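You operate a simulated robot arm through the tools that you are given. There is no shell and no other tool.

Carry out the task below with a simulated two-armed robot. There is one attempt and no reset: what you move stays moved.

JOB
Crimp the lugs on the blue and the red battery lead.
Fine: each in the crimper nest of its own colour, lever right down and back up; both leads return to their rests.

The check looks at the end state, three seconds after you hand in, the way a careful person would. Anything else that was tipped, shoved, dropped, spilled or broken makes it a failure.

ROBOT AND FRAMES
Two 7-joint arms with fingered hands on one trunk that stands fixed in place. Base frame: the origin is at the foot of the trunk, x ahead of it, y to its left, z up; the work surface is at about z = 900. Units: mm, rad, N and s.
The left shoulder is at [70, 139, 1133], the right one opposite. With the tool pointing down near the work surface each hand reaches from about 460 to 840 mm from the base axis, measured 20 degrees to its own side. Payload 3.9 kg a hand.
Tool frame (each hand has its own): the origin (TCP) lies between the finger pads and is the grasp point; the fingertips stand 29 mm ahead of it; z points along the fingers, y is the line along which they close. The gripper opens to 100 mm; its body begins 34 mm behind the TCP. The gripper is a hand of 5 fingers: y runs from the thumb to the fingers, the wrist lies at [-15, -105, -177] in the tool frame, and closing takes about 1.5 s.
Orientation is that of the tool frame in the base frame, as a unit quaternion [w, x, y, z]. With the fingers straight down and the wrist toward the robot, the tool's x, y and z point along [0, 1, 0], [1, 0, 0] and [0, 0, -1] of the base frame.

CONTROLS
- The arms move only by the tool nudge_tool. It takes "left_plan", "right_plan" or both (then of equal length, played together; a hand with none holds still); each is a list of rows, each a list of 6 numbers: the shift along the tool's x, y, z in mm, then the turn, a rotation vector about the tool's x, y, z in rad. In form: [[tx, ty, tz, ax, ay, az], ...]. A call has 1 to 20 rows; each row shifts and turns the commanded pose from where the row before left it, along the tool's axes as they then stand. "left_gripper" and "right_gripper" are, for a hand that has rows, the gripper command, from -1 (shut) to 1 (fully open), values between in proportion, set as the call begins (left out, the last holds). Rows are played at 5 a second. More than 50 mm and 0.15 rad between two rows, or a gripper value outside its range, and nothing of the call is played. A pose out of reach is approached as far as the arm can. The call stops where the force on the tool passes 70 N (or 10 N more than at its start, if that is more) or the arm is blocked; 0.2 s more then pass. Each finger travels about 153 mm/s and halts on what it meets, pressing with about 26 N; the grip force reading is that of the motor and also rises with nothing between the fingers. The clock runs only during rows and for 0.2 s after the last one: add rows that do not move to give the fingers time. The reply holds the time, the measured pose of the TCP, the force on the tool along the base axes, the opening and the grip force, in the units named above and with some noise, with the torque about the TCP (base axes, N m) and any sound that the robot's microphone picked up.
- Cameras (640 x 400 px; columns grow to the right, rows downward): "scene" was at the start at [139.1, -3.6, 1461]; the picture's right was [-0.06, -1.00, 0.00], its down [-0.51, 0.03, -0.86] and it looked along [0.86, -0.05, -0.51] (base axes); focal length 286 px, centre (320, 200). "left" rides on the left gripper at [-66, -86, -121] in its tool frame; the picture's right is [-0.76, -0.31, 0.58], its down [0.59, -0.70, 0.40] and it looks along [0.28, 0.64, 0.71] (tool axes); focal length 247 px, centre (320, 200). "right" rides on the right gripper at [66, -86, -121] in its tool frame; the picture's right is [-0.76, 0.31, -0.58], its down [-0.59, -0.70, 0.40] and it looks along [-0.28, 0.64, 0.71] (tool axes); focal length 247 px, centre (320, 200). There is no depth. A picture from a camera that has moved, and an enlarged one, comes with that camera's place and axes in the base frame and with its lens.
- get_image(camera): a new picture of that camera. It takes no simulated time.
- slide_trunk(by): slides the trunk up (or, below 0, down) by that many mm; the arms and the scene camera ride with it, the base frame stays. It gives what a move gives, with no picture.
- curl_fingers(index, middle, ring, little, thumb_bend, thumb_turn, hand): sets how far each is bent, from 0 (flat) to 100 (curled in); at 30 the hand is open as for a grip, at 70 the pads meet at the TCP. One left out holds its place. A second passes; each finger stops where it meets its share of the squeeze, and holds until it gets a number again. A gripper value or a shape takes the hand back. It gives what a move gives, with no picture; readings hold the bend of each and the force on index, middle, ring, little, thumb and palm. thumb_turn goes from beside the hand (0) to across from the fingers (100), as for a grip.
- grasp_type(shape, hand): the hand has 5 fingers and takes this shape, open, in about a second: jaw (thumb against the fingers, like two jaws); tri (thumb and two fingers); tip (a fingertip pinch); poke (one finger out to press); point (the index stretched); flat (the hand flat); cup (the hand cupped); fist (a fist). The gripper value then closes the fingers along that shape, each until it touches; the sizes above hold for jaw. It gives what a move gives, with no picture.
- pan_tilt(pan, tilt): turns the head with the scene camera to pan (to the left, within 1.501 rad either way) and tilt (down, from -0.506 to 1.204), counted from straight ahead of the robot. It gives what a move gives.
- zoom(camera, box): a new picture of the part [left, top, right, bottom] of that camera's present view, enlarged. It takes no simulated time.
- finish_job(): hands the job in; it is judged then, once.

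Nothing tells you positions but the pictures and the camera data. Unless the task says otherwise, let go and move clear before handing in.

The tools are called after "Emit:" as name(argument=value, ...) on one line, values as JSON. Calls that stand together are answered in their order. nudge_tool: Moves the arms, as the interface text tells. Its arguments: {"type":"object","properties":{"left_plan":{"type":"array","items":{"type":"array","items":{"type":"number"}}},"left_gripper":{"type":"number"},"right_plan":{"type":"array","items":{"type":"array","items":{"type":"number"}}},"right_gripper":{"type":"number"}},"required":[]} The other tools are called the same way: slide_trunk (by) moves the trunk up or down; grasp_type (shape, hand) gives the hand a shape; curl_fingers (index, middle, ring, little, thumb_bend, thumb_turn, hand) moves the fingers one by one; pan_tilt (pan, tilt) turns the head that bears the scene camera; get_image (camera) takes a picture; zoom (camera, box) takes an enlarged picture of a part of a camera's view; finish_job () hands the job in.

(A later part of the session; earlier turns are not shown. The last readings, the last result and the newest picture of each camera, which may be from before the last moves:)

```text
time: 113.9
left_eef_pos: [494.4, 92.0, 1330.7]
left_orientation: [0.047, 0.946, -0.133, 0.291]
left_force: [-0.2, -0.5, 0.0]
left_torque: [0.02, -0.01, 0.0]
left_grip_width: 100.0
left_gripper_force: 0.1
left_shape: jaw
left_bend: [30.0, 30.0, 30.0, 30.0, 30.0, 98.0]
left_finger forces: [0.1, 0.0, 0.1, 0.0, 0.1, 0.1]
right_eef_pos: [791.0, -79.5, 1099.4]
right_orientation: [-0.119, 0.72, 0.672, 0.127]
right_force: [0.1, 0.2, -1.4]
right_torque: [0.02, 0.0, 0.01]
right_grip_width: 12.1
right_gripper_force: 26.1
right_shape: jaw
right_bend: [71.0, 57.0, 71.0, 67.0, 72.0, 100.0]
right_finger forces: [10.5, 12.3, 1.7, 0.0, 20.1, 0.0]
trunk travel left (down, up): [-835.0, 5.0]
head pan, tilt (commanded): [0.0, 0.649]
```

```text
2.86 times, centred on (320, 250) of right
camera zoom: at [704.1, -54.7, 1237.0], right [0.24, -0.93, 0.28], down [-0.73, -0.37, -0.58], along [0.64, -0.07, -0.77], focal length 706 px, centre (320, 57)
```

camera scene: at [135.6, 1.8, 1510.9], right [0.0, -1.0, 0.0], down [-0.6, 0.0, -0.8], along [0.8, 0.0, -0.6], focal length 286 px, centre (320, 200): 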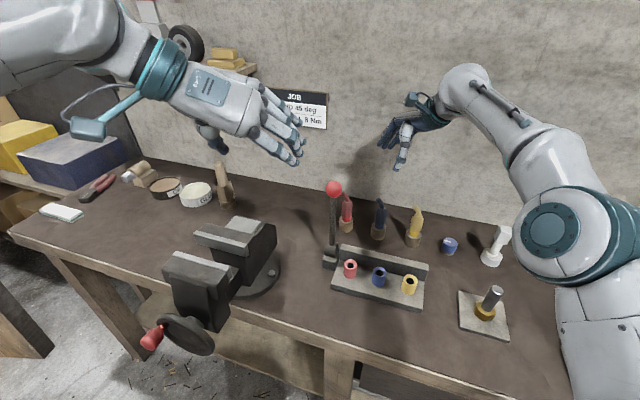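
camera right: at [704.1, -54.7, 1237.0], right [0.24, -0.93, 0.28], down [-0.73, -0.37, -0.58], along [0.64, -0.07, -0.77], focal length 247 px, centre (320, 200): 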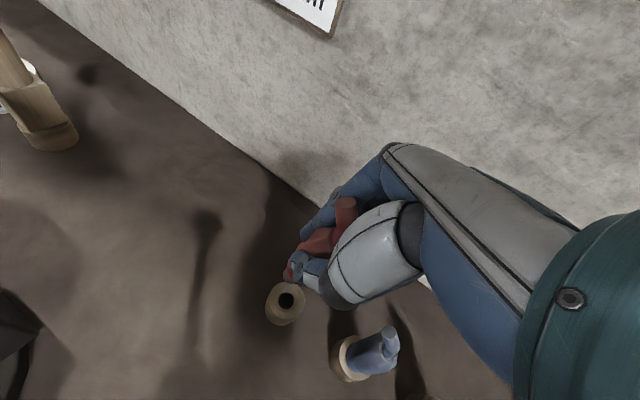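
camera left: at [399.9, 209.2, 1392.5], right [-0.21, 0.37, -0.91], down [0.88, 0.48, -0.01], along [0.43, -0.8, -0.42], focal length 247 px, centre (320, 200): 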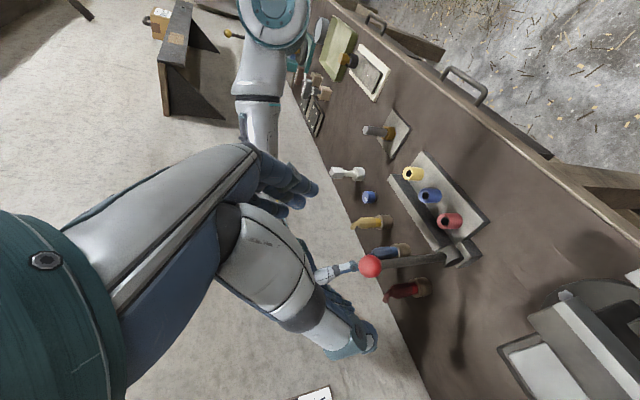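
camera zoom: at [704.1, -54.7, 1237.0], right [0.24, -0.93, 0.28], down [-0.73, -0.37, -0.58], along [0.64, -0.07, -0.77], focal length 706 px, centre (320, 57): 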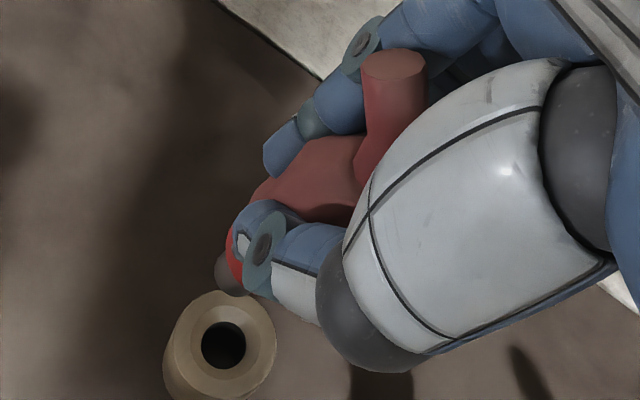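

The lead leans about 10° (pin toward the lever side). I'll rotate the hand to bring the lead back to vertical and re-check.

Emit:
nudge_tool(right_plan=[[0, 0, -5, 0.0195, -0.092, 0.007], [0, 0, -5, 0.0195, -0.092, 0.007], [0, 0, 0, 0, 0, 0]])

Emit:
zoom(camera="scene", box=[325, 145, 375, 205])

Emit:
zoom(camera="left", box=[330, 240, 430, 310])

Emit:
zoom(camera="right", box=[250, 180, 390, 320])

```text
time: 114.7
left_eef_pos: [493.0, 91.7, 1330.5]
left_orientation: [0.047, 0.946, -0.132, 0.291]
left_force: [0.2, 0.8, -0.1]
left_torque: [0.03, 0.01, 0.03]
left_grip_width: 99.9
left_gripper_force: 0.1
left_shape: jaw
left_bend: [30.0, 30.0, 30.0, 30.0, 30.0, 98.0]
left_finger forces: [0.0, 0.0, 0.1, 0.0, 0.1, 0.0]
right_eef_pos: [784.2, -87.1, 1108.8]
right_orientation: [-0.071, 0.731, 0.677, 0.046]
right_force: [-0.9, 1.0, -0.6]
right_torque: [0.01, -0.01, 0.02]
right_grip_width: 12.2
right_gripper_force: 25.7
right_shape: jaw
right_bend: [71.0, 57.0, 71.0, 67.0, 73.0, 100.0]
right_finger forces: [10.5, 12.2, 1.8, 0.0, 20.2, 0.1]
right hand out of reach, approached as far as the arm can: row 2
trunk travel left (down, up): [-835.0, 5.0]
head pan, tilt (commanded): [0.0, 0.649]
```

```text
6.67 times, centred on (350, 175) of scene
camera zoom: at [135.3, 1.0, 1511.0], right [0.0, -1.0, 0.0], down [-0.6, 0.0, -0.8], along [0.8, 0.0, -0.6], focal length 1904 px, centre (120, 367)
```

zoom: 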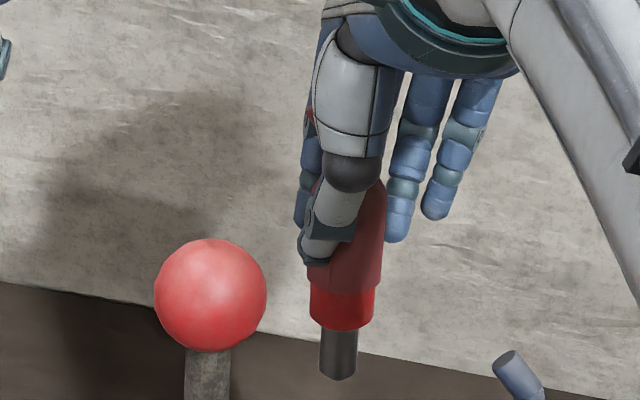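

```text
5.71 times, centred on (380, 275) of left
camera zoom: at [400.1, 208.2, 1392.6], right [-0.21, 0.37, -0.91], down [0.88, 0.48, -0.01], along [0.43, -0.8, -0.42], focal length 1411 px, centre (-23, -229)
```

zoom: 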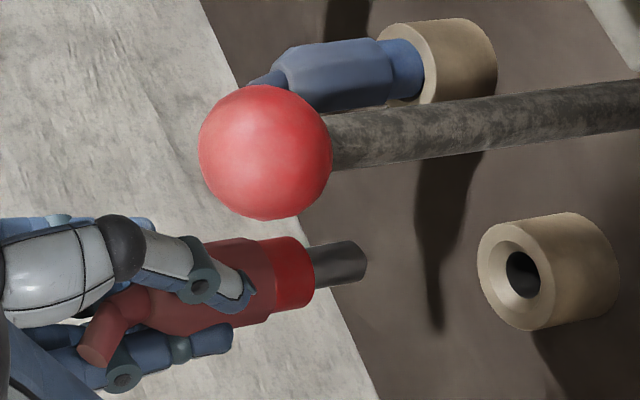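

```text
2.86 times, centred on (320, 250) of right
camera zoom: at [705.7, -37.4, 1243.3], right [0.26, -0.86, 0.43], down [-0.76, -0.46, -0.46], along [0.6, -0.21, -0.78], focal length 706 px, centre (320, 57)
```

zoom: 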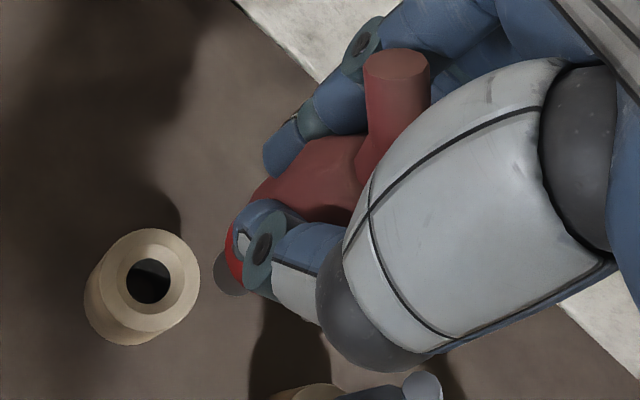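

The lead is vertical again, with its pin bottom about 90 mm below and 5 mm to the right of the TCP. I'll bring it forward past the lever with margin, swivelling a little so the knuckles stay away from the lever shaft.

Emit:
nudge_tool(right_plan=[[-7.6, -20.8, -0.4, 0, 0, 0], [-7.6, -20.8, -0.4, 0, 0, 0], [-7.6, -20.8, -0.4, 0, 0, 0], [0, 0, 0, -0.0164, 0.0042, 0.0985], [0, 0, 0, -0.0164, 0.0042, 0.0985], [-3.1, -19.9, 0.3, 0, 0, 0], [-3.1, -19.9, 0.3, 0, 0, 0], [-3.1, -19.9, 0.3, 0, 0, 0], [-3.1, -19.9, 0.3, 0, 0, 0], [0, 0, 0, 0, 0, 0]])

Emit:
get_image(camera="scene")

Emit:
zoom(camera="scene", box=[310, 170, 420, 290])

Emit:
zoom(camera="left", box=[320, 160, 480, 280])

Emit:
get_image(camera="right")

```text
time: 116.9
left_eef_pos: [496.1, 92.5, 1330.4]
left_orientation: [0.047, 0.946, -0.131, 0.291]
left_force: [0.3, -0.2, 0.3]
left_torque: [0.0, 0.05, 0.0]
left_grip_width: 99.9
left_gripper_force: 0.1
left_shape: jaw
left_bend: [30.0, 30.0, 30.0, 30.0, 30.0, 98.0]
left_finger forces: [0.0, 0.0, 0.0, 0.1, 0.1, 0.0]
right_eef_pos: [657.4, -86.8, 1109.8]
right_orientation: [-0.067, 0.795, 0.601, 0.052]
right_force: [1.0, 0.3, -0.8]
right_torque: [-0.01, 0.05, -0.04]
right_grip_width: 12.1
right_gripper_force: 26.1
right_shape: jaw
right_bend: [71.0, 57.0, 71.0, 67.0, 73.0, 100.0]
right_finger forces: [10.0, 12.5, 1.5, 0.1, 19.8, 0.0]
right hand out of reach, approached as far as the arm can: row 1, 2
trunk travel left (down, up): [-835.0, 5.0]
head pan, tilt (commanded): [0.0, 0.649]
```

```text
taken
camera scene: at [136.9, 1.5, 1510.8], right [0.0, -1.0, 0.0], down [-0.61, 0.0, -0.8], along [0.8, 0.0, -0.61], focal length 286 px, centre (320, 200)
```

scene: 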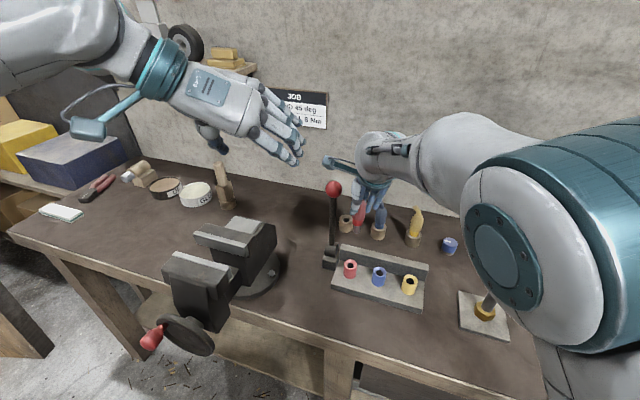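

```text
3.33 times, centred on (365, 230) of scene
camera zoom: at [136.9, 1.5, 1510.8], right [0.0, -1.0, 0.0], down [-0.61, 0.0, -0.8], along [0.8, 0.0, -0.61], focal length 952 px, centre (170, 100)
```

zoom: 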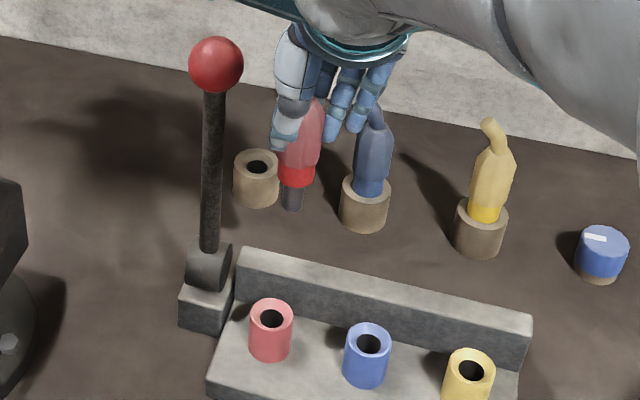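

```text
3.33 times, centred on (400, 220) of left
camera zoom: at [401.6, 208.7, 1392.0], right [-0.21, 0.37, -0.91], down [0.88, 0.48, -0.01], along [0.43, -0.8, -0.42], focal length 823 px, centre (53, 133)
```

zoom: 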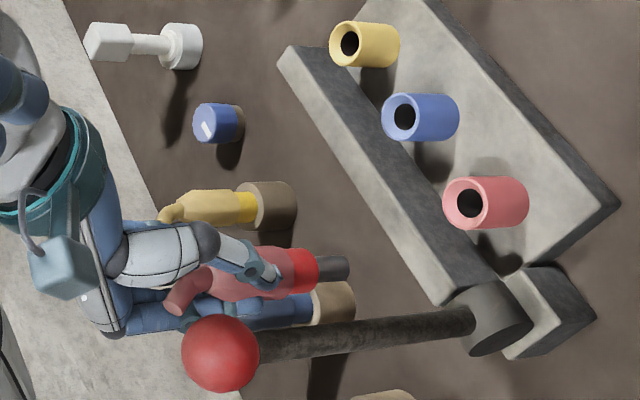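

```text
taken
camera right: at [589.3, -22.5, 1243.4], right [0.09, -0.9, 0.43], down [-0.83, -0.3, -0.46], along [0.54, -0.32, -0.78], focal length 247 px, centre (320, 200)
```

right: 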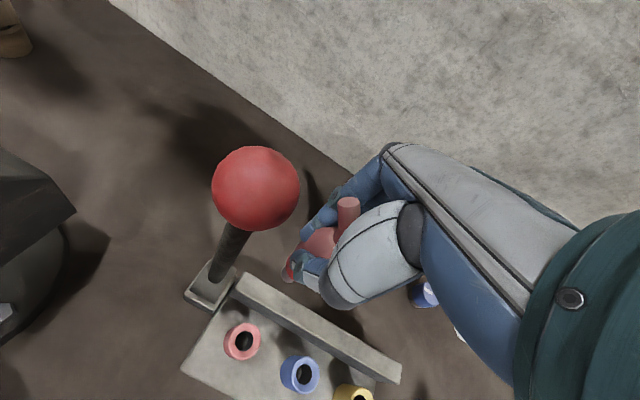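

Emit:
nudge_tool(right_plan=[[0.2, -14.4, 0.7, 0, 0, 0], [0.2, -14.4, 0.7, 0, 0, 0], [0.2, -14.4, 0.7, 0, 0, 0], [0.1, -14.6, 0.6, 0, 0, 0], [0, 0, 0, 0, 0, 0], [0, 0, 0, 0, 0, 0]])

Emit:
zoom(camera="scene", box=[320, 200, 390, 290])

Emit:
zoom(camera="left", box=[350, 170, 480, 270])

Emit:
zoom(camera="right", box=[200, 200, 380, 360])

```text
time: 118.3
left_eef_pos: [496.0, 92.4, 1330.9]
left_orientation: [0.049, 0.946, -0.132, 0.291]
left_force: [0.2, 0.2, 0.0]
left_torque: [-0.02, 0.0, 0.0]
left_grip_width: 99.9
left_gripper_force: 0.0
left_shape: jaw
left_bend: [30.0, 30.0, 30.0, 30.0, 30.0, 98.0]
left_finger forces: [0.0, 0.1, 0.0, 0.0, 0.0, 0.0]
right_eef_pos: [601.0, -70.4, 1109.4]
right_orientation: [-0.065, 0.794, 0.602, 0.054]
right_force: [-0.3, 0.8, -1.1]
right_torque: [-0.02, 0.02, 0.01]
right_grip_width: 11.9
right_gripper_force: 26.5
right_shape: jaw
right_bend: [71.0, 57.0, 71.0, 67.0, 73.0, 100.0]
right_finger forces: [9.8, 12.6, 1.6, 0.0, 19.8, 0.0]
trunk travel left (down, up): [-835.0, 5.0]
head pan, tilt (commanded): [0.0, 0.649]
```

```text
4.44 times, centred on (355, 245) of scene
camera zoom: at [136.0, 1.5, 1510.9], right [0.0, -1.0, 0.0], down [-0.6, 0.0, -0.8], along [0.8, 0.0, -0.6], focal length 1270 px, centre (164, 0)
```

zoom: 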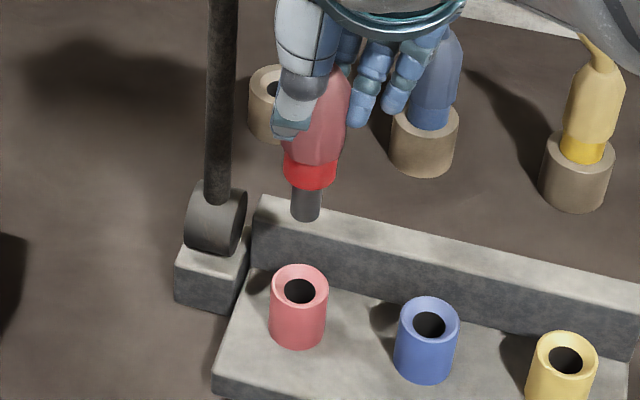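

```text
4.00 times, centred on (415, 220) of left
camera zoom: at [400.8, 208.7, 1392.2], right [-0.21, 0.37, -0.91], down [0.88, 0.48, -0.01], along [0.43, -0.8, -0.42], focal length 988 px, centre (-60, 120)
```

zoom: 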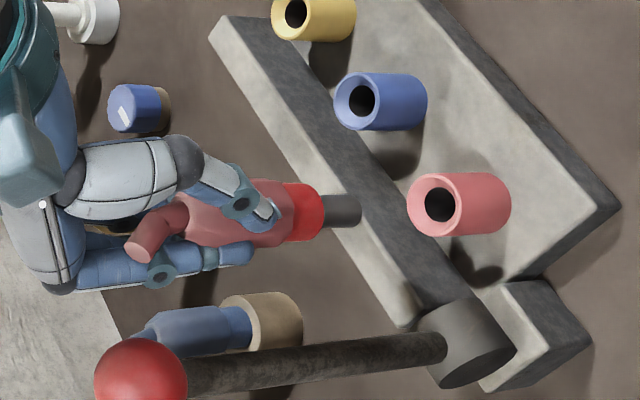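

```text
2.50 times, centred on (290, 280) of right
camera zoom: at [533.7, -5.4, 1243.9], right [0.09, -0.9, 0.43], down [-0.83, -0.3, -0.46], along [0.54, -0.32, -0.78], focal length 617 px, centre (395, 0)
```

zoom: 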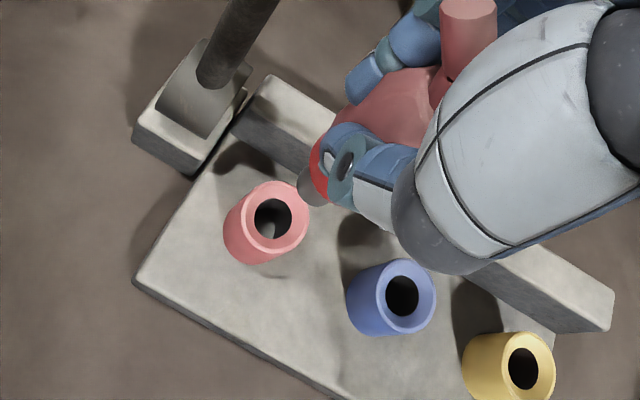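

The pin is about 2.4 mm too far in x and 1 mm off in y, consistent in two views. I'll correct and lower vertically to the funnel mouth.

Emit:
nudge_tool(right_plan=[[0.3, -2.6, 0.2, 0, 0, 0], [-2.45, 0.66, 14.8, 0, 0, 0], [-2.45, 0.66, 14.8, 0, 0, 0], [-2.45, 0.66, 14.8, 0, 0, 0], [-1.6, 0.44, 9.9, 0, 0, 0], [-0.8, 0.22, 4.9, 0, 0, 0], [0, 0, 0, 0, 0, 0]])

Emit:
zoom(camera="scene", box=[320, 220, 390, 310])

Emit:
zoom(camera="left", box=[370, 170, 500, 270])

Emit:
zoom(camera="right", box=[200, 200, 380, 360])

```text
time: 119.9
left_eef_pos: [495.5, 90.8, 1329.3]
left_orientation: [0.048, 0.946, -0.132, 0.292]
left_force: [-0.5, 0.4, 0.2]
left_torque: [0.01, -0.02, 0.01]
left_grip_width: 99.9
left_gripper_force: 0.0
left_shape: jaw
left_bend: [30.0, 30.0, 30.0, 30.0, 30.0, 98.0]
left_finger forces: [0.1, 0.1, 0.1, 0.0, 0.0, 0.0]
right_eef_pos: [601.4, -69.8, 1055.3]
right_orientation: [-0.071, 0.796, 0.597, 0.063]
right_force: [-0.2, -0.1, -0.6]
right_torque: [0.06, 0.0, -0.01]
right_grip_width: 11.8
right_gripper_force: 26.6
right_shape: jaw
right_bend: [71.0, 57.0, 71.0, 67.0, 73.0, 100.0]
right_finger forces: [9.8, 12.5, 1.7, 0.0, 19.9, 0.0]
trunk travel left (down, up): [-835.0, 5.0]
head pan, tilt (commanded): [0.0, 0.649]
```

```text
4.44 times, centred on (355, 265) of scene
camera zoom: at [135.9, 1.5, 1510.9], right [0.0, -1.0, 0.0], down [-0.6, 0.0, -0.8], along [0.8, 0.0, -0.6], focal length 1270 px, centre (164, -89)
```

zoom: 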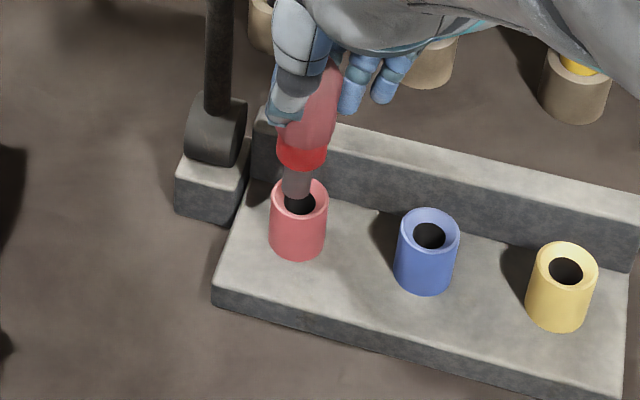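

```text
4.00 times, centred on (435, 220) of left
camera zoom: at [400.7, 208.7, 1392.3], right [-0.21, 0.37, -0.91], down [0.88, 0.48, -0.01], along [0.43, -0.8, -0.42], focal length 988 px, centre (-140, 120)
```

zoom: 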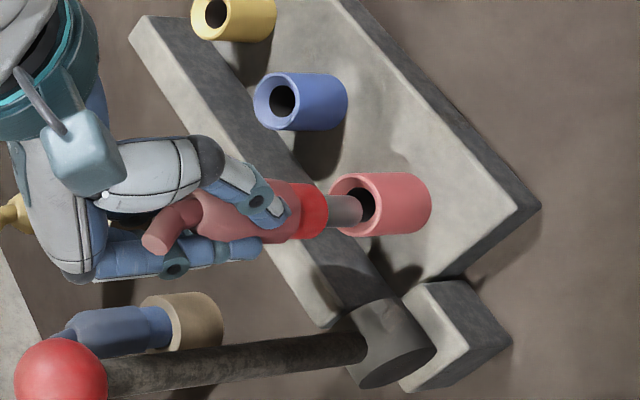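

```text
2.50 times, centred on (290, 280) of right
camera zoom: at [533.4, -8.0, 1190.9], right [0.07, -0.91, 0.42], down [-0.83, -0.29, -0.47], along [0.55, -0.31, -0.78], focal length 617 px, centre (395, 0)
```

zoom: 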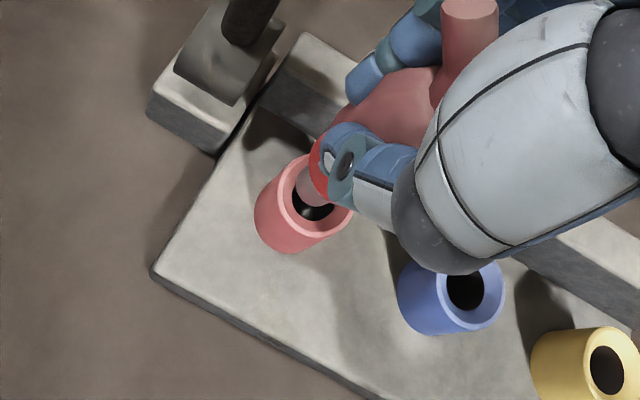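

Emit:
nudge_tool(right_plan=[[0, 0, 0, 0, 0, 0], [0, 0, 0, 0, 0, 0]])

Emit:
zoom(camera="right", box=[240, 210, 310, 280])

Emit:
zoom(camera="scene", box=[330, 230, 370, 290])

```text
time: 120.5
left_eef_pos: [495.0, 92.0, 1330.3]
left_orientation: [0.047, 0.946, -0.133, 0.291]
left_force: [0.0, -0.4, 0.5]
left_torque: [-0.01, -0.03, 0.03]
left_grip_width: 100.2
left_gripper_force: 0.0
left_shape: jaw
left_bend: [30.0, 30.0, 30.0, 30.0, 30.0, 98.0]
left_finger forces: [0.1, 0.0, 0.0, 0.1, 0.0, 0.0]
right_eef_pos: [600.8, -71.1, 1055.0]
right_orientation: [-0.07, 0.797, 0.596, 0.061]
right_force: [0.4, 0.0, -0.7]
right_torque: [0.0, 0.0, 0.02]
right_grip_width: 12.2
right_gripper_force: 26.2
right_shape: jaw
right_bend: [71.0, 57.0, 71.0, 67.0, 73.0, 100.0]
right_finger forces: [9.8, 12.6, 1.7, 0.1, 19.8, 0.0]
trunk travel left (down, up): [-835.0, 5.0]
head pan, tilt (commanded): [0.0, 0.649]
```

```text
5.71 times, centred on (275, 245) of right
camera zoom: at [533.8, -8.8, 1189.4], right [0.07, -0.91, 0.42], down [-0.83, -0.28, -0.47], along [0.55, -0.31, -0.78], focal length 1411 px, centre (577, -57)
```

zoom: 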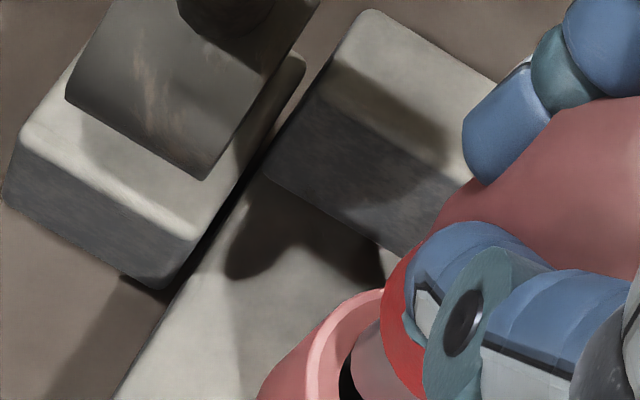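

```text
6.67 times, centred on (350, 260) of scene
camera zoom: at [136.0, 1.5, 1510.9], right [0.0, -1.0, 0.0], down [-0.6, 0.0, -0.8], along [0.8, 0.0, -0.6], focal length 1904 px, centre (120, -200)
```

zoom: 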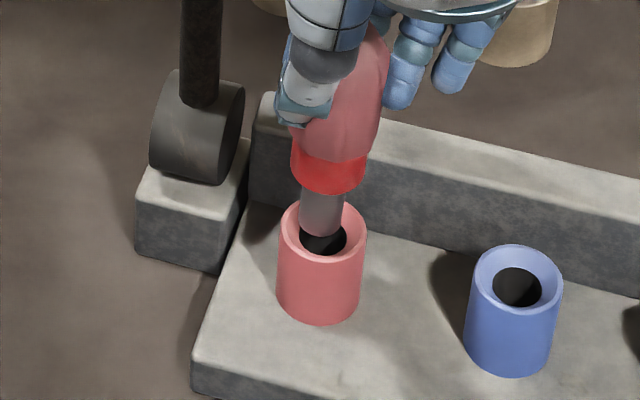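

No contact force; the pin is entering the funnel, centred. I'll continue lowering in small steps.

Emit:
nudge_tool(right_plan=[[-0.9, 0.2, 4.9, 0, 0, 0], [-0.9, 0.2, 4.9, 0, 0, 0], [-0.9, 0.2, 4.9, 0, 0, 0], [0, 0, 0, 0, 0, 0]])

Emit:
zoom(camera="scene", box=[330, 230, 370, 290])

Emit:
zoom(camera="left", box=[380, 180, 480, 260])

```text
time: 121.5
left_eef_pos: [494.2, 93.1, 1330.9]
left_orientation: [0.048, 0.946, -0.132, 0.291]
left_force: [0.1, 0.0, -1.0]
left_torque: [-0.01, 0.01, 0.01]
left_grip_width: 100.0
left_gripper_force: 0.0
left_shape: jaw
left_bend: [30.0, 30.0, 30.0, 30.0, 30.0, 98.0]
left_finger forces: [0.0, 0.1, 0.0, 0.1, 0.1, 0.0]
right_eef_pos: [603.0, -72.0, 1046.9]
right_orientation: [-0.071, 0.797, 0.596, 0.069]
right_force: [-1.1, -1.0, 3.8]
right_torque: [-0.03, 0.06, -0.01]
right_grip_width: 12.3
right_gripper_force: 25.9
right_shape: jaw
right_bend: [71.0, 57.0, 71.0, 67.0, 73.0, 100.0]
right_finger forces: [11.0, 12.1, 2.4, 0.1, 20.6, 0.0]
trunk travel left (down, up): [-835.0, 5.0]
head pan, tilt (commanded): [0.0, 0.649]
```

```text
6.67 times, centred on (350, 260) of scene
camera zoom: at [134.9, 1.6, 1511.1], right [0.0, -1.0, 0.0], down [-0.6, 0.0, -0.8], along [0.8, 0.0, -0.6], focal length 1904 px, centre (120, -200)
```

zoom: 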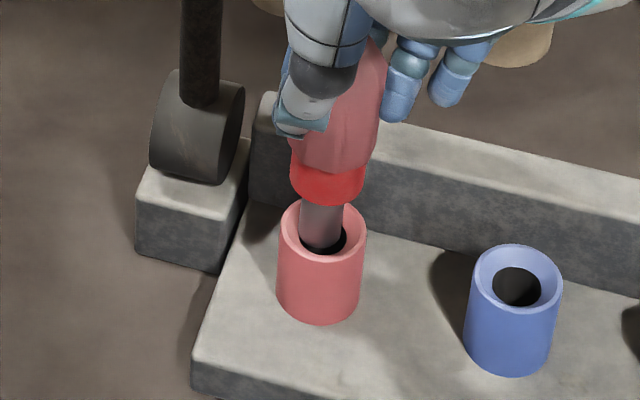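

```text
5.00 times, centred on (430, 220) of left
camera zoom: at [399.7, 208.8, 1392.6], right [-0.21, 0.37, -0.91], down [0.88, 0.48, -0.01], along [0.43, -0.8, -0.42], focal length 1235 px, centre (-230, 100)
```

zoom: 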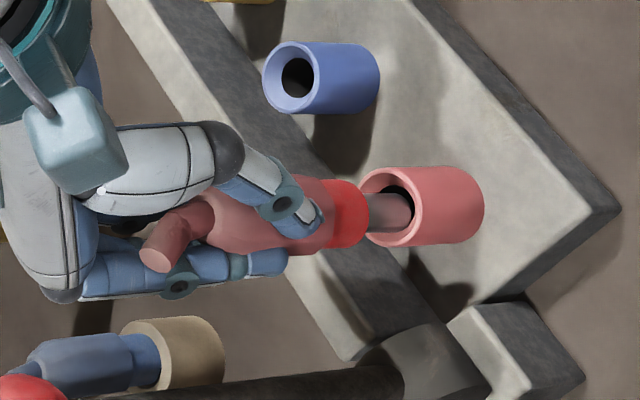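

The arm seems to be near a joint limit with the trunk raised: pose error is growing without much force. I'll lift back up, lower the trunk to its original height, and retry from there.

Emit:
nudge_tool(right_plan=[[2.7, -0.6, -14.7, 0, 0, 0], [2.7, -0.6, -14.7, 0, 0, 0], [3.6, -0.8, -19.6, 0, 0, 0], [3.6, -0.8, -19.6, 0, 0, 0], [4.5, -1.0, -24.5, 0, 0, 0], [0, 0, 0, 0, 0, 0]])

Emit:
zoom(camera="scene", box=[320, 200, 390, 290])

```text
time: 122.9
left_eef_pos: [494.9, 91.9, 1329.2]
left_orientation: [0.047, 0.946, -0.132, 0.291]
left_force: [0.1, -0.1, -0.3]
left_torque: [-0.02, 0.01, 0.02]
left_grip_width: 100.0
left_gripper_force: 0.1
left_shape: jaw
left_bend: [30.0, 30.0, 30.0, 30.0, 30.0, 98.0]
left_finger forces: [0.1, 0.1, 0.0, 0.0, 0.1, 0.1]
right_eef_pos: [599.8, -67.2, 1127.6]
right_orientation: [-0.065, 0.795, 0.601, 0.053]
right_force: [-0.8, 0.5, -0.9]
right_torque: [-0.01, 0.01, 0.01]
right_grip_width: 11.8
right_gripper_force: 25.9
right_shape: jaw
right_bend: [71.0, 57.0, 71.0, 67.0, 73.0, 100.0]
right_finger forces: [10.2, 12.3, 2.1, 0.0, 19.0, 0.0]
trunk travel left (down, up): [-835.0, 5.0]
head pan, tilt (commanded): [0.0, 0.649]
```

```text
4.44 times, centred on (355, 245) of scene
camera zoom: at [136.4, 1.7, 1510.9], right [0.0, -1.0, 0.0], down [-0.6, 0.0, -0.8], along [0.8, 0.0, -0.6], focal length 1270 px, centre (164, 0)
```

zoom: 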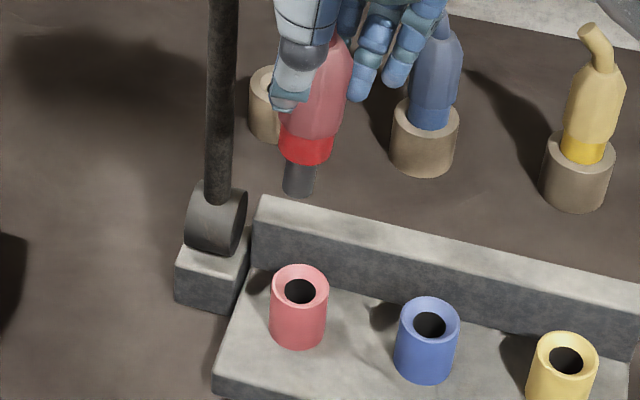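

Emit:
slide_trunk(by=-50)

Emit:
zoom(camera="scene", box=[320, 190, 390, 280])

Emit:
zoom(camera="left", box=[360, 170, 480, 270])

Emit:
zoom(camera="right", box=[200, 200, 380, 360])

```text
time: 123.8
left_eef_pos: [494.7, 92.0, 1279.4]
left_orientation: [0.048, 0.946, -0.132, 0.29]
left_force: [-0.6, -0.7, 0.1]
left_torque: [0.03, 0.02, 0.02]
left_grip_width: 99.9
left_gripper_force: 0.1
left_shape: jaw
left_bend: [30.0, 30.0, 30.0, 30.0, 30.0, 98.0]
left_finger forces: [0.0, 0.0, 0.0, 0.0, 0.0, 0.0]
right_eef_pos: [600.6, -68.8, 1079.6]
right_orientation: [-0.066, 0.795, 0.601, 0.054]
right_force: [0.0, -0.2, -0.6]
right_torque: [-0.01, -0.05, -0.02]
right_grip_width: 11.9
right_gripper_force: 26.5
right_shape: jaw
right_bend: [71.0, 57.0, 71.0, 67.0, 73.0, 100.0]
right_finger forces: [10.3, 12.4, 2.2, 0.1, 19.1, 0.1]
trunk travel left (down, up): [-785.0, 55.0]
head pan, tilt (commanded): [0.0, 0.649]
```

```text
4.44 times, centred on (355, 235) of scene
camera zoom: at [135.5, 1.4, 1461.0], right [0.0, -1.0, 0.0], down [-0.6, 0.0, -0.8], along [0.8, 0.0, -0.6], focal length 1270 px, centre (164, 44)
```

zoom: 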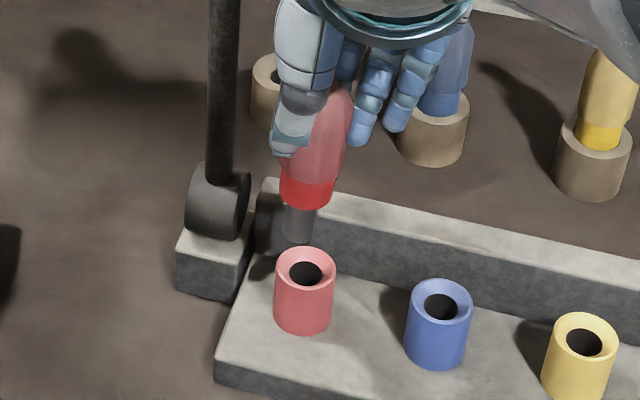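

```text
4.00 times, centred on (420, 220) of left
camera zoom: at [400.3, 208.5, 1342.5], right [-0.21, 0.37, -0.91], down [0.88, 0.48, -0.01], along [0.43, -0.8, -0.42], focal length 988 px, centre (-80, 120)
```

zoom: 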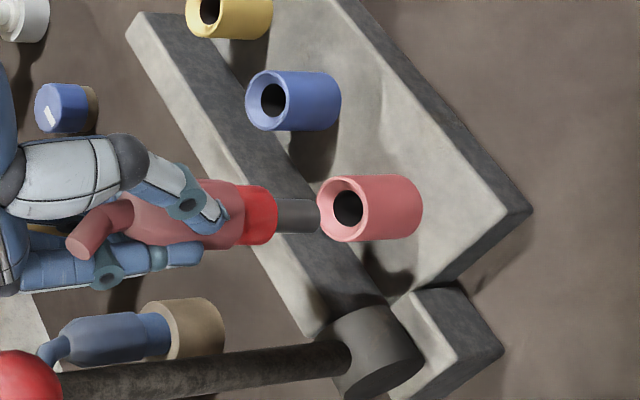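

```text
2.50 times, centred on (290, 280) of right
camera zoom: at [531.4, -4.1, 1213.1], right [0.09, -0.9, 0.43], down [-0.83, -0.3, -0.46], along [0.54, -0.32, -0.78], focal length 617 px, centre (395, 0)
```

zoom: 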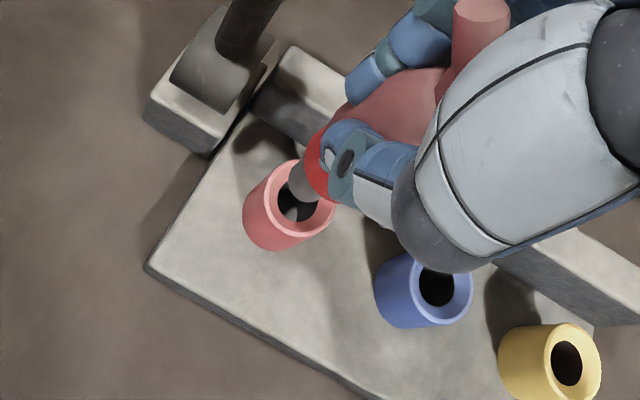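

With the trunk lower the lead hangs a few degrees off vertical and 4 mm off the nest. I'll correct both and re-check.

Emit:
nudge_tool(right_plan=[[4.2, -1.2, 0.7, -0.0256, -0.0905, 0], [0, 0, 0, 0, 0, 0], [0, 0, 0, 0, 0, 0]])

Emit:
zoom(camera="scene", box=[330, 200, 380, 270])

Emit:
zoom(camera="left", box=[360, 180, 460, 260])

```text
time: 124.6
left_eef_pos: [495.5, 92.4, 1280.4]
left_orientation: [0.048, 0.946, -0.132, 0.291]
left_force: [0.5, -0.1, -0.1]
left_torque: [-0.01, -0.01, -0.03]
left_grip_width: 99.9
left_gripper_force: 0.2
left_shape: jaw
left_bend: [30.0, 30.0, 30.0, 30.0, 30.0, 98.0]
left_finger forces: [0.0, 0.0, 0.0, 0.0, 0.0, 0.0]
right_eef_pos: [601.6, -68.0, 1084.7]
right_orientation: [-0.043, 0.8, 0.597, 0.038]
right_force: [-0.1, 0.0, -0.4]
right_torque: [0.01, 0.03, 0.0]
right_grip_width: 11.8
right_gripper_force: 26.0
right_shape: jaw
right_bend: [71.0, 57.0, 71.0, 67.0, 73.0, 100.0]
right_finger forces: [10.3, 12.5, 2.2, 0.0, 19.1, 0.1]
trunk travel left (down, up): [-785.0, 55.0]
head pan, tilt (commanded): [0.0, 0.649]
```

```text
5.71 times, centred on (355, 235) of scene
camera zoom: at [136.2, 1.9, 1460.9], right [0.0, -1.0, 0.0], down [-0.6, 0.0, -0.8], along [0.8, 0.0, -0.6], focal length 1632 px, centre (120, 0)
```

zoom: 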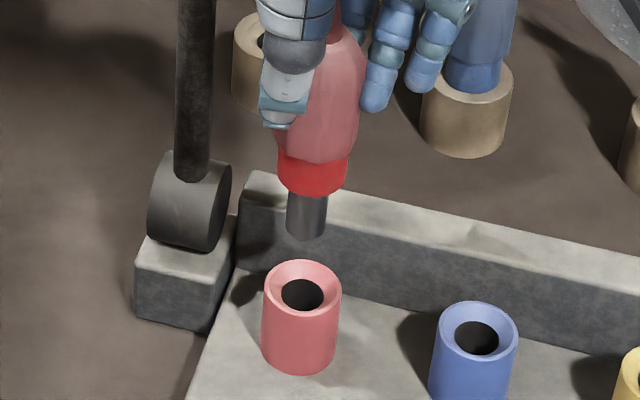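

```text
5.00 times, centred on (410, 220) of left
camera zoom: at [400.9, 209.1, 1342.1], right [-0.21, 0.37, -0.91], down [0.88, 0.48, -0.01], along [0.43, -0.8, -0.42], focal length 1235 px, centre (-130, 100)
```

zoom: 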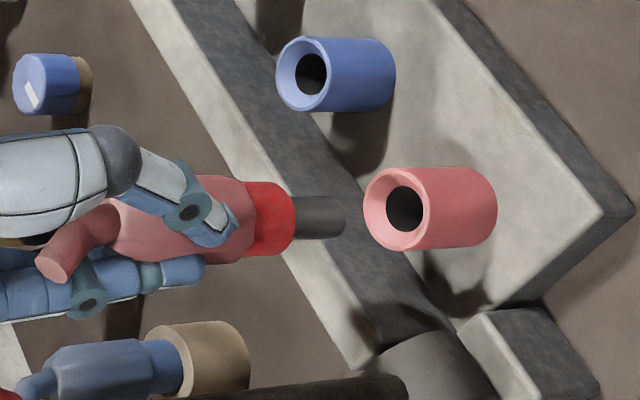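

The lead is now vertical. The arm seems near a wrist limit at this yaw, so I'll swivel back about 10° and shift to centre the pin over the nest.

Emit:
nudge_tool(right_plan=[[0, 0, 0, 0.0098, -0.002, -0.0869], [0, 0, 0, 0.0098, -0.002, -0.0869], [0, 0, 0, 0, 0, 0]])

Emit:
zoom(camera="scene", box=[330, 200, 380, 270])

Emit:
zoom(camera="left", box=[360, 180, 460, 260])

Emit:
get_image(camera="right")

```text
time: 125.4
left_eef_pos: [496.2, 92.5, 1279.5]
left_orientation: [0.048, 0.947, -0.131, 0.29]
left_force: [0.4, 1.0, 0.0]
left_torque: [-0.04, 0.01, 0.04]
left_grip_width: 100.0
left_gripper_force: 0.1
left_shape: jaw
left_bend: [30.0, 30.0, 30.0, 30.0, 30.0, 98.0]
left_finger forces: [0.0, 0.0, 0.0, 0.1, 0.0, 0.0]
right_eef_pos: [598.9, -63.2, 1078.7]
right_orientation: [-0.032, 0.741, 0.67, 0.018]
right_force: [0.0, -0.3, -1.0]
right_torque: [-0.02, 0.01, -0.03]
right_grip_width: 11.5
right_gripper_force: 26.2
right_shape: jaw
right_bend: [71.0, 57.0, 71.0, 67.0, 73.0, 100.0]
right_finger forces: [10.2, 12.5, 2.2, 0.0, 19.2, 0.0]
trunk travel left (down, up): [-785.0, 55.0]
head pan, tilt (commanded): [0.0, 0.649]
```

```text
5.71 times, centred on (355, 235) of scene
camera zoom: at [135.9, 2.1, 1460.9], right [0.0, -1.0, 0.0], down [-0.6, 0.0, -0.8], along [0.8, 0.0, -0.6], focal length 1632 px, centre (120, 0)
```

zoom: 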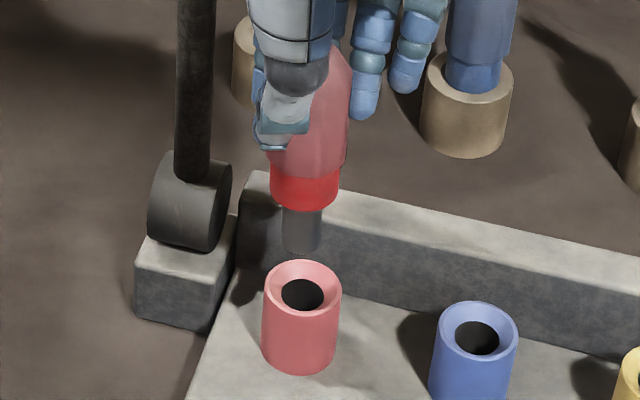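

```text
5.00 times, centred on (410, 220) of left
camera zoom: at [400.7, 209.2, 1342.2], right [-0.21, 0.37, -0.91], down [0.88, 0.48, -0.01], along [0.43, -0.8, -0.42], focal length 1235 px, centre (-130, 100)
```

zoom: 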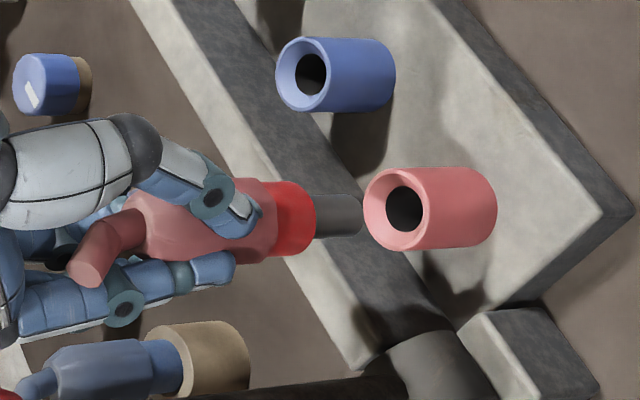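

```text
taken
camera right: at [519.4, 0.7, 1206.5], right [0.24, -0.82, 0.51], down [-0.76, -0.49, -0.42], along [0.6, -0.29, -0.75], focal length 247 px, centre (320, 200)
```

right: 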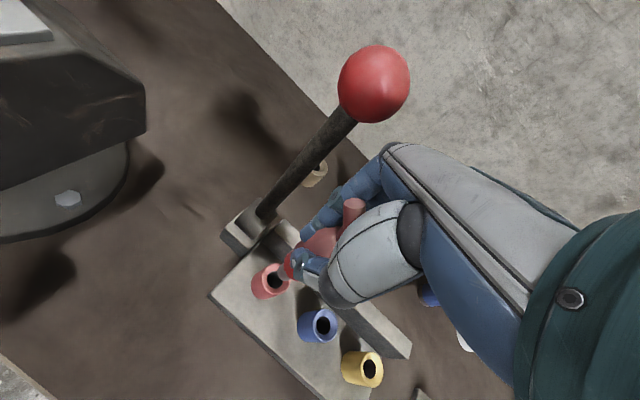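

At this yaw the full correction was achieved: the lead is vertical and the pin is within 2 mm of the nest. I'll apply the small shift and lower into the funnel.

Emit:
nudge_tool(right_plan=[[-1.8, -0.8, 0, 0, 0, 0], [-0.8, 0.3, 12, 0, 0, 0], [-0.8, 0.3, 11, 0, 0, 0], [-0.4, 0.1, 6, 0, 0, 0], [-0.4, 0.1, 5, 0, 0, 0], [0, 0, 0, 0, 0, 0]])

Emit:
zoom(camera="scene", box=[330, 210, 380, 280])

Emit:
zoom(camera="left", box=[370, 180, 470, 260])

Emit:
zoom(camera="right", box=[220, 120, 400, 320])

```text
time: 126.8
left_eef_pos: [495.1, 92.1, 1280.8]
left_orientation: [0.048, 0.946, -0.132, 0.291]
left_force: [0.4, 0.4, -0.9]
left_torque: [-0.02, 0.0, -0.01]
left_grip_width: 99.9
left_gripper_force: 0.0
left_shape: jaw
left_bend: [30.0, 30.0, 30.0, 30.0, 30.0, 98.0]
left_finger forces: [0.0, 0.0, 0.0, 0.1, 0.1, 0.1]
right_eef_pos: [598.8, -66.2, 1044.3]
right_orientation: [-0.034, 0.741, 0.67, 0.019]
right_force: [-0.1, 0.2, -1.2]
right_torque: [0.01, 0.01, 0.01]
right_grip_width: 11.8
right_gripper_force: 25.8
right_shape: jaw
right_bend: [71.0, 57.0, 71.0, 67.0, 73.0, 100.0]
right_finger forces: [10.3, 12.5, 2.2, 0.0, 19.0, 0.0]
trunk travel left (down, up): [-785.0, 55.0]
head pan, tilt (commanded): [0.0, 0.649]
```

```text
5.71 times, centred on (355, 245) of scene
camera zoom: at [135.9, 1.4, 1460.9], right [0.0, -1.0, 0.0], down [-0.6, 0.0, -0.8], along [0.8, 0.0, -0.6], focal length 1632 px, centre (120, -57)
```

zoom: 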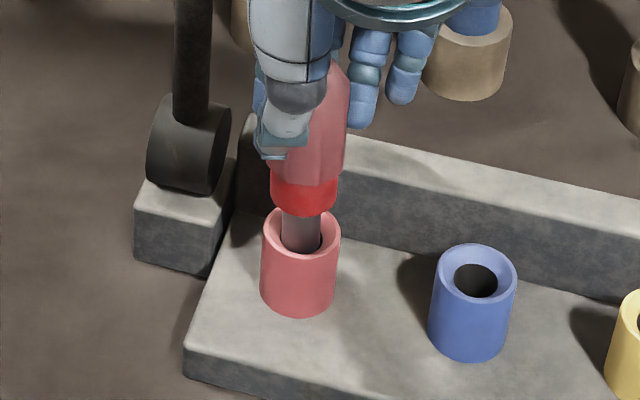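

```text
5.00 times, centred on (420, 220) of left
camera zoom: at [400.7, 208.6, 1342.3], right [-0.21, 0.37, -0.91], down [0.88, 0.48, -0.01], along [0.43, -0.8, -0.42], focal length 1235 px, centre (-180, 100)
```

zoom: 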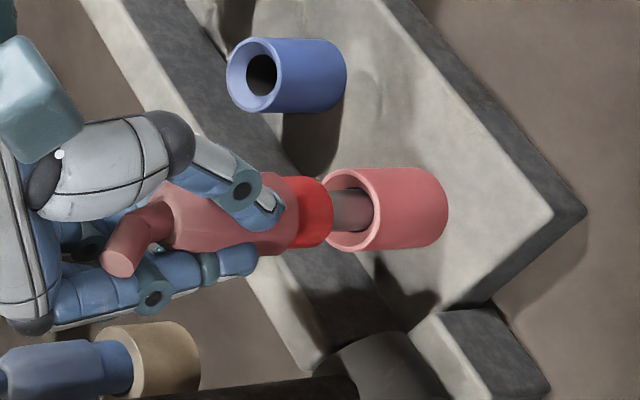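

```text
2.00 times, centred on (310, 220) of right
camera zoom: at [519.4, -2.0, 1172.2], right [0.24, -0.83, 0.51], down [-0.77, -0.48, -0.42], along [0.6, -0.29, -0.75], focal length 494 px, centre (340, 160)
```

zoom: 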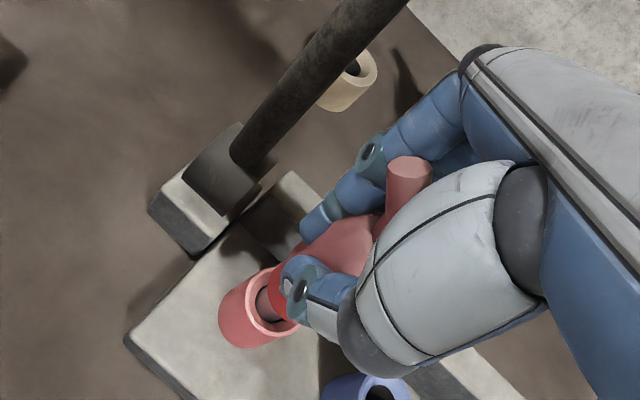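

The pin is in the nest, tracking commands well, with no force. I'll continue down until it seats.

Emit:
nudge_tool(right_plan=[[-0.3, 0.1, 5, 0, 0, 0], [-0.3, 0.1, 5, 0, 0, 0], [-0.2, 0.1, 4, 0, 0, 0], [-0.2, 0, 2, 0, 0, 0], [0, 0, 0, 0, 0, 0]])

Emit:
zoom(camera="scene", box=[330, 210, 380, 280])

Emit:
zoom(camera="left", box=[370, 180, 470, 260])

```text
time: 128.0
left_eef_pos: [495.0, 92.1, 1279.9]
left_orientation: [0.047, 0.946, -0.132, 0.291]
left_force: [1.2, -0.1, 0.3]
left_torque: [-0.01, -0.01, 0.03]
left_grip_width: 99.9
left_gripper_force: 0.0
left_shape: jaw
left_bend: [30.0, 30.0, 30.0, 30.0, 30.0, 98.0]
left_finger forces: [0.1, 0.0, 0.0, 0.1, 0.0, 0.1]
right_eef_pos: [598.1, -65.3, 1027.3]
right_orientation: [-0.033, 0.742, 0.67, 0.02]
right_force: [0.4, -1.5, 0.4]
right_torque: [-0.1, 0.02, 0.0]
right_grip_width: 11.7
right_gripper_force: 26.1
right_shape: jaw
right_bend: [71.0, 57.0, 71.0, 67.0, 73.0, 100.0]
right_finger forces: [10.1, 12.7, 2.6, 0.0, 18.9, 0.0]
trunk travel left (down, up): [-785.0, 55.0]
head pan, tilt (commanded): [0.0, 0.649]
```

```text
5.71 times, centred on (355, 245) of scene
camera zoom: at [136.0, 1.3, 1460.9], right [0.0, -1.0, 0.0], down [-0.6, 0.0, -0.8], along [0.8, 0.0, -0.6], focal length 1632 px, centre (120, -57)
```

zoom: 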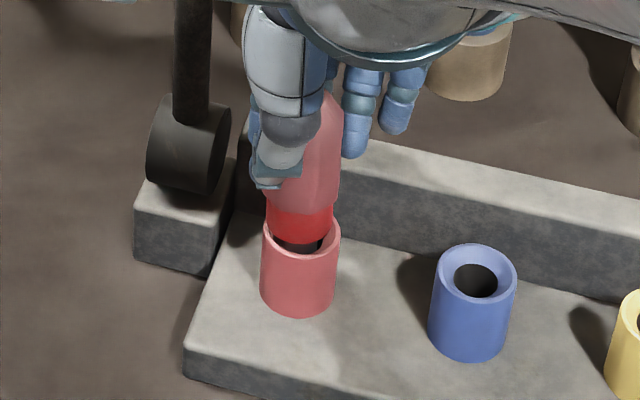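

```text
5.00 times, centred on (420, 220) of left
camera zoom: at [400.7, 208.5, 1342.3], right [-0.21, 0.37, -0.91], down [0.88, 0.48, -0.01], along [0.43, -0.8, -0.42], focal length 1235 px, centre (-180, 100)
```

zoom: 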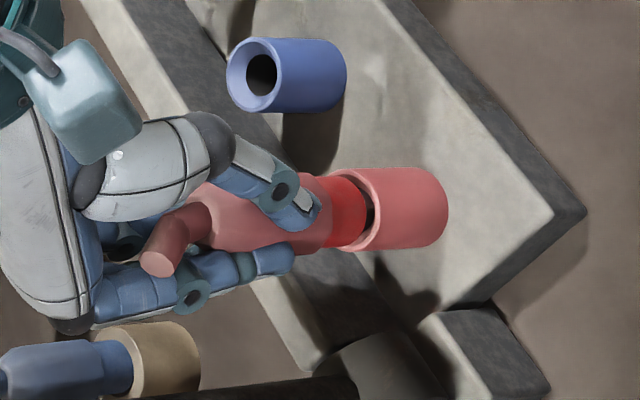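

Emit:
nudge_tool(right_plan=[[-0.2, 0, 2, 0, 0, 0], [-0.1, 0, 2, 0, 0, 0], [-0.1, 0, 2, 0, 0, 0], [0, 0, 0, 0, 0, 0]])

Emit:
zoom(camera="scene", box=[330, 210, 380, 280])

Emit:
zoom(camera="left", box=[370, 180, 470, 260])

```text
time: 129.0
left_eef_pos: [496.8, 92.4, 1280.7]
left_orientation: [0.048, 0.947, -0.131, 0.291]
left_force: [0.5, 0.3, 0.5]
left_torque: [0.01, -0.02, 0.0]
left_grip_width: 99.6
left_gripper_force: 0.0
left_shape: jaw
left_bend: [30.0, 30.0, 30.0, 30.0, 30.0, 98.0]
left_finger forces: [0.1, 0.0, 0.1, 0.1, 0.1, 0.1]
right_eef_pos: [598.3, -65.9, 1022.2]
right_orientation: [-0.033, 0.742, 0.669, 0.019]
right_force: [-0.8, -0.5, -0.4]
right_torque: [-0.07, -0.03, 0.03]
right_grip_width: 11.7
right_gripper_force: 25.6
right_shape: jaw
right_bend: [71.0, 57.0, 71.0, 67.0, 73.0, 100.0]
right_finger forces: [10.3, 12.8, 2.8, 0.0, 18.8, 0.0]
trunk travel left (down, up): [-785.0, 55.0]
head pan, tilt (commanded): [0.0, 0.649]
```

```text
5.71 times, centred on (355, 245) of scene
camera zoom: at [135.9, 1.2, 1460.9], right [0.0, -1.0, 0.0], down [-0.6, 0.0, -0.8], along [0.8, 0.0, -0.6], focal length 1632 px, centre (120, -57)
```

zoom: 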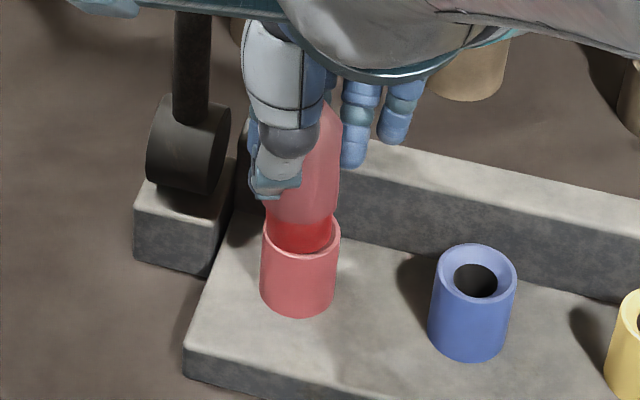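

```text
5.00 times, centred on (420, 220) of left
camera zoom: at [400.7, 208.5, 1342.3], right [-0.21, 0.37, -0.91], down [0.88, 0.48, -0.01], along [0.43, -0.8, -0.42], focal length 1235 px, centre (-180, 100)
```

zoom: 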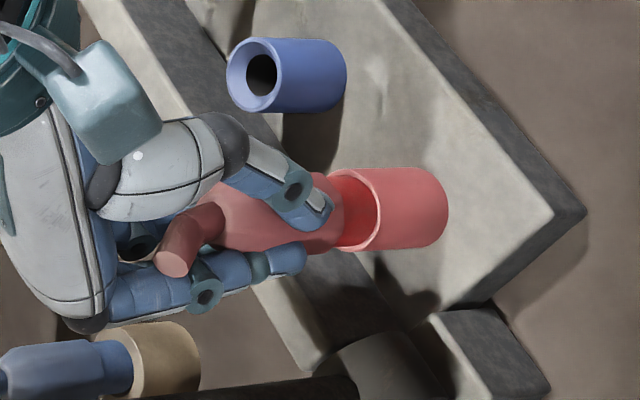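

Emit:
nudge_tool(right_plan=[[-0.1, 0, 1.5, 0, 0, 0], [-0.1, 0, 1.5, 0, 0, 0], [0, 0, 0, 0, 0, 0]])

```text
time: 129.8
left_eef_pos: [493.5, 90.9, 1279.5]
left_orientation: [0.047, 0.946, -0.132, 0.292]
left_force: [0.4, -0.7, -0.1]
left_torque: [-0.01, 0.01, -0.02]
left_grip_width: 99.8
left_gripper_force: 0.0
left_shape: jaw
left_bend: [30.0, 30.0, 30.0, 30.0, 30.0, 98.0]
left_finger forces: [0.1, 0.1, 0.1, 0.1, 0.0, 0.0]
right_eef_pos: [599.4, -64.2, 1020.1]
right_orientation: [-0.032, 0.742, 0.669, 0.021]
right_force: [1.0, -0.8, 7.5]
right_torque: [-0.05, -0.05, 0.02]
right_grip_width: 11.7
right_gripper_force: 25.9
right_shape: jaw
right_bend: [71.0, 57.0, 71.0, 67.0, 73.0, 100.0]
right_finger forces: [11.4, 13.5, 3.2, 0.0, 20.0, 0.0]
trunk travel left (down, up): [-785.0, 55.0]
head pan, tilt (commanded): [0.0, 0.649]
```

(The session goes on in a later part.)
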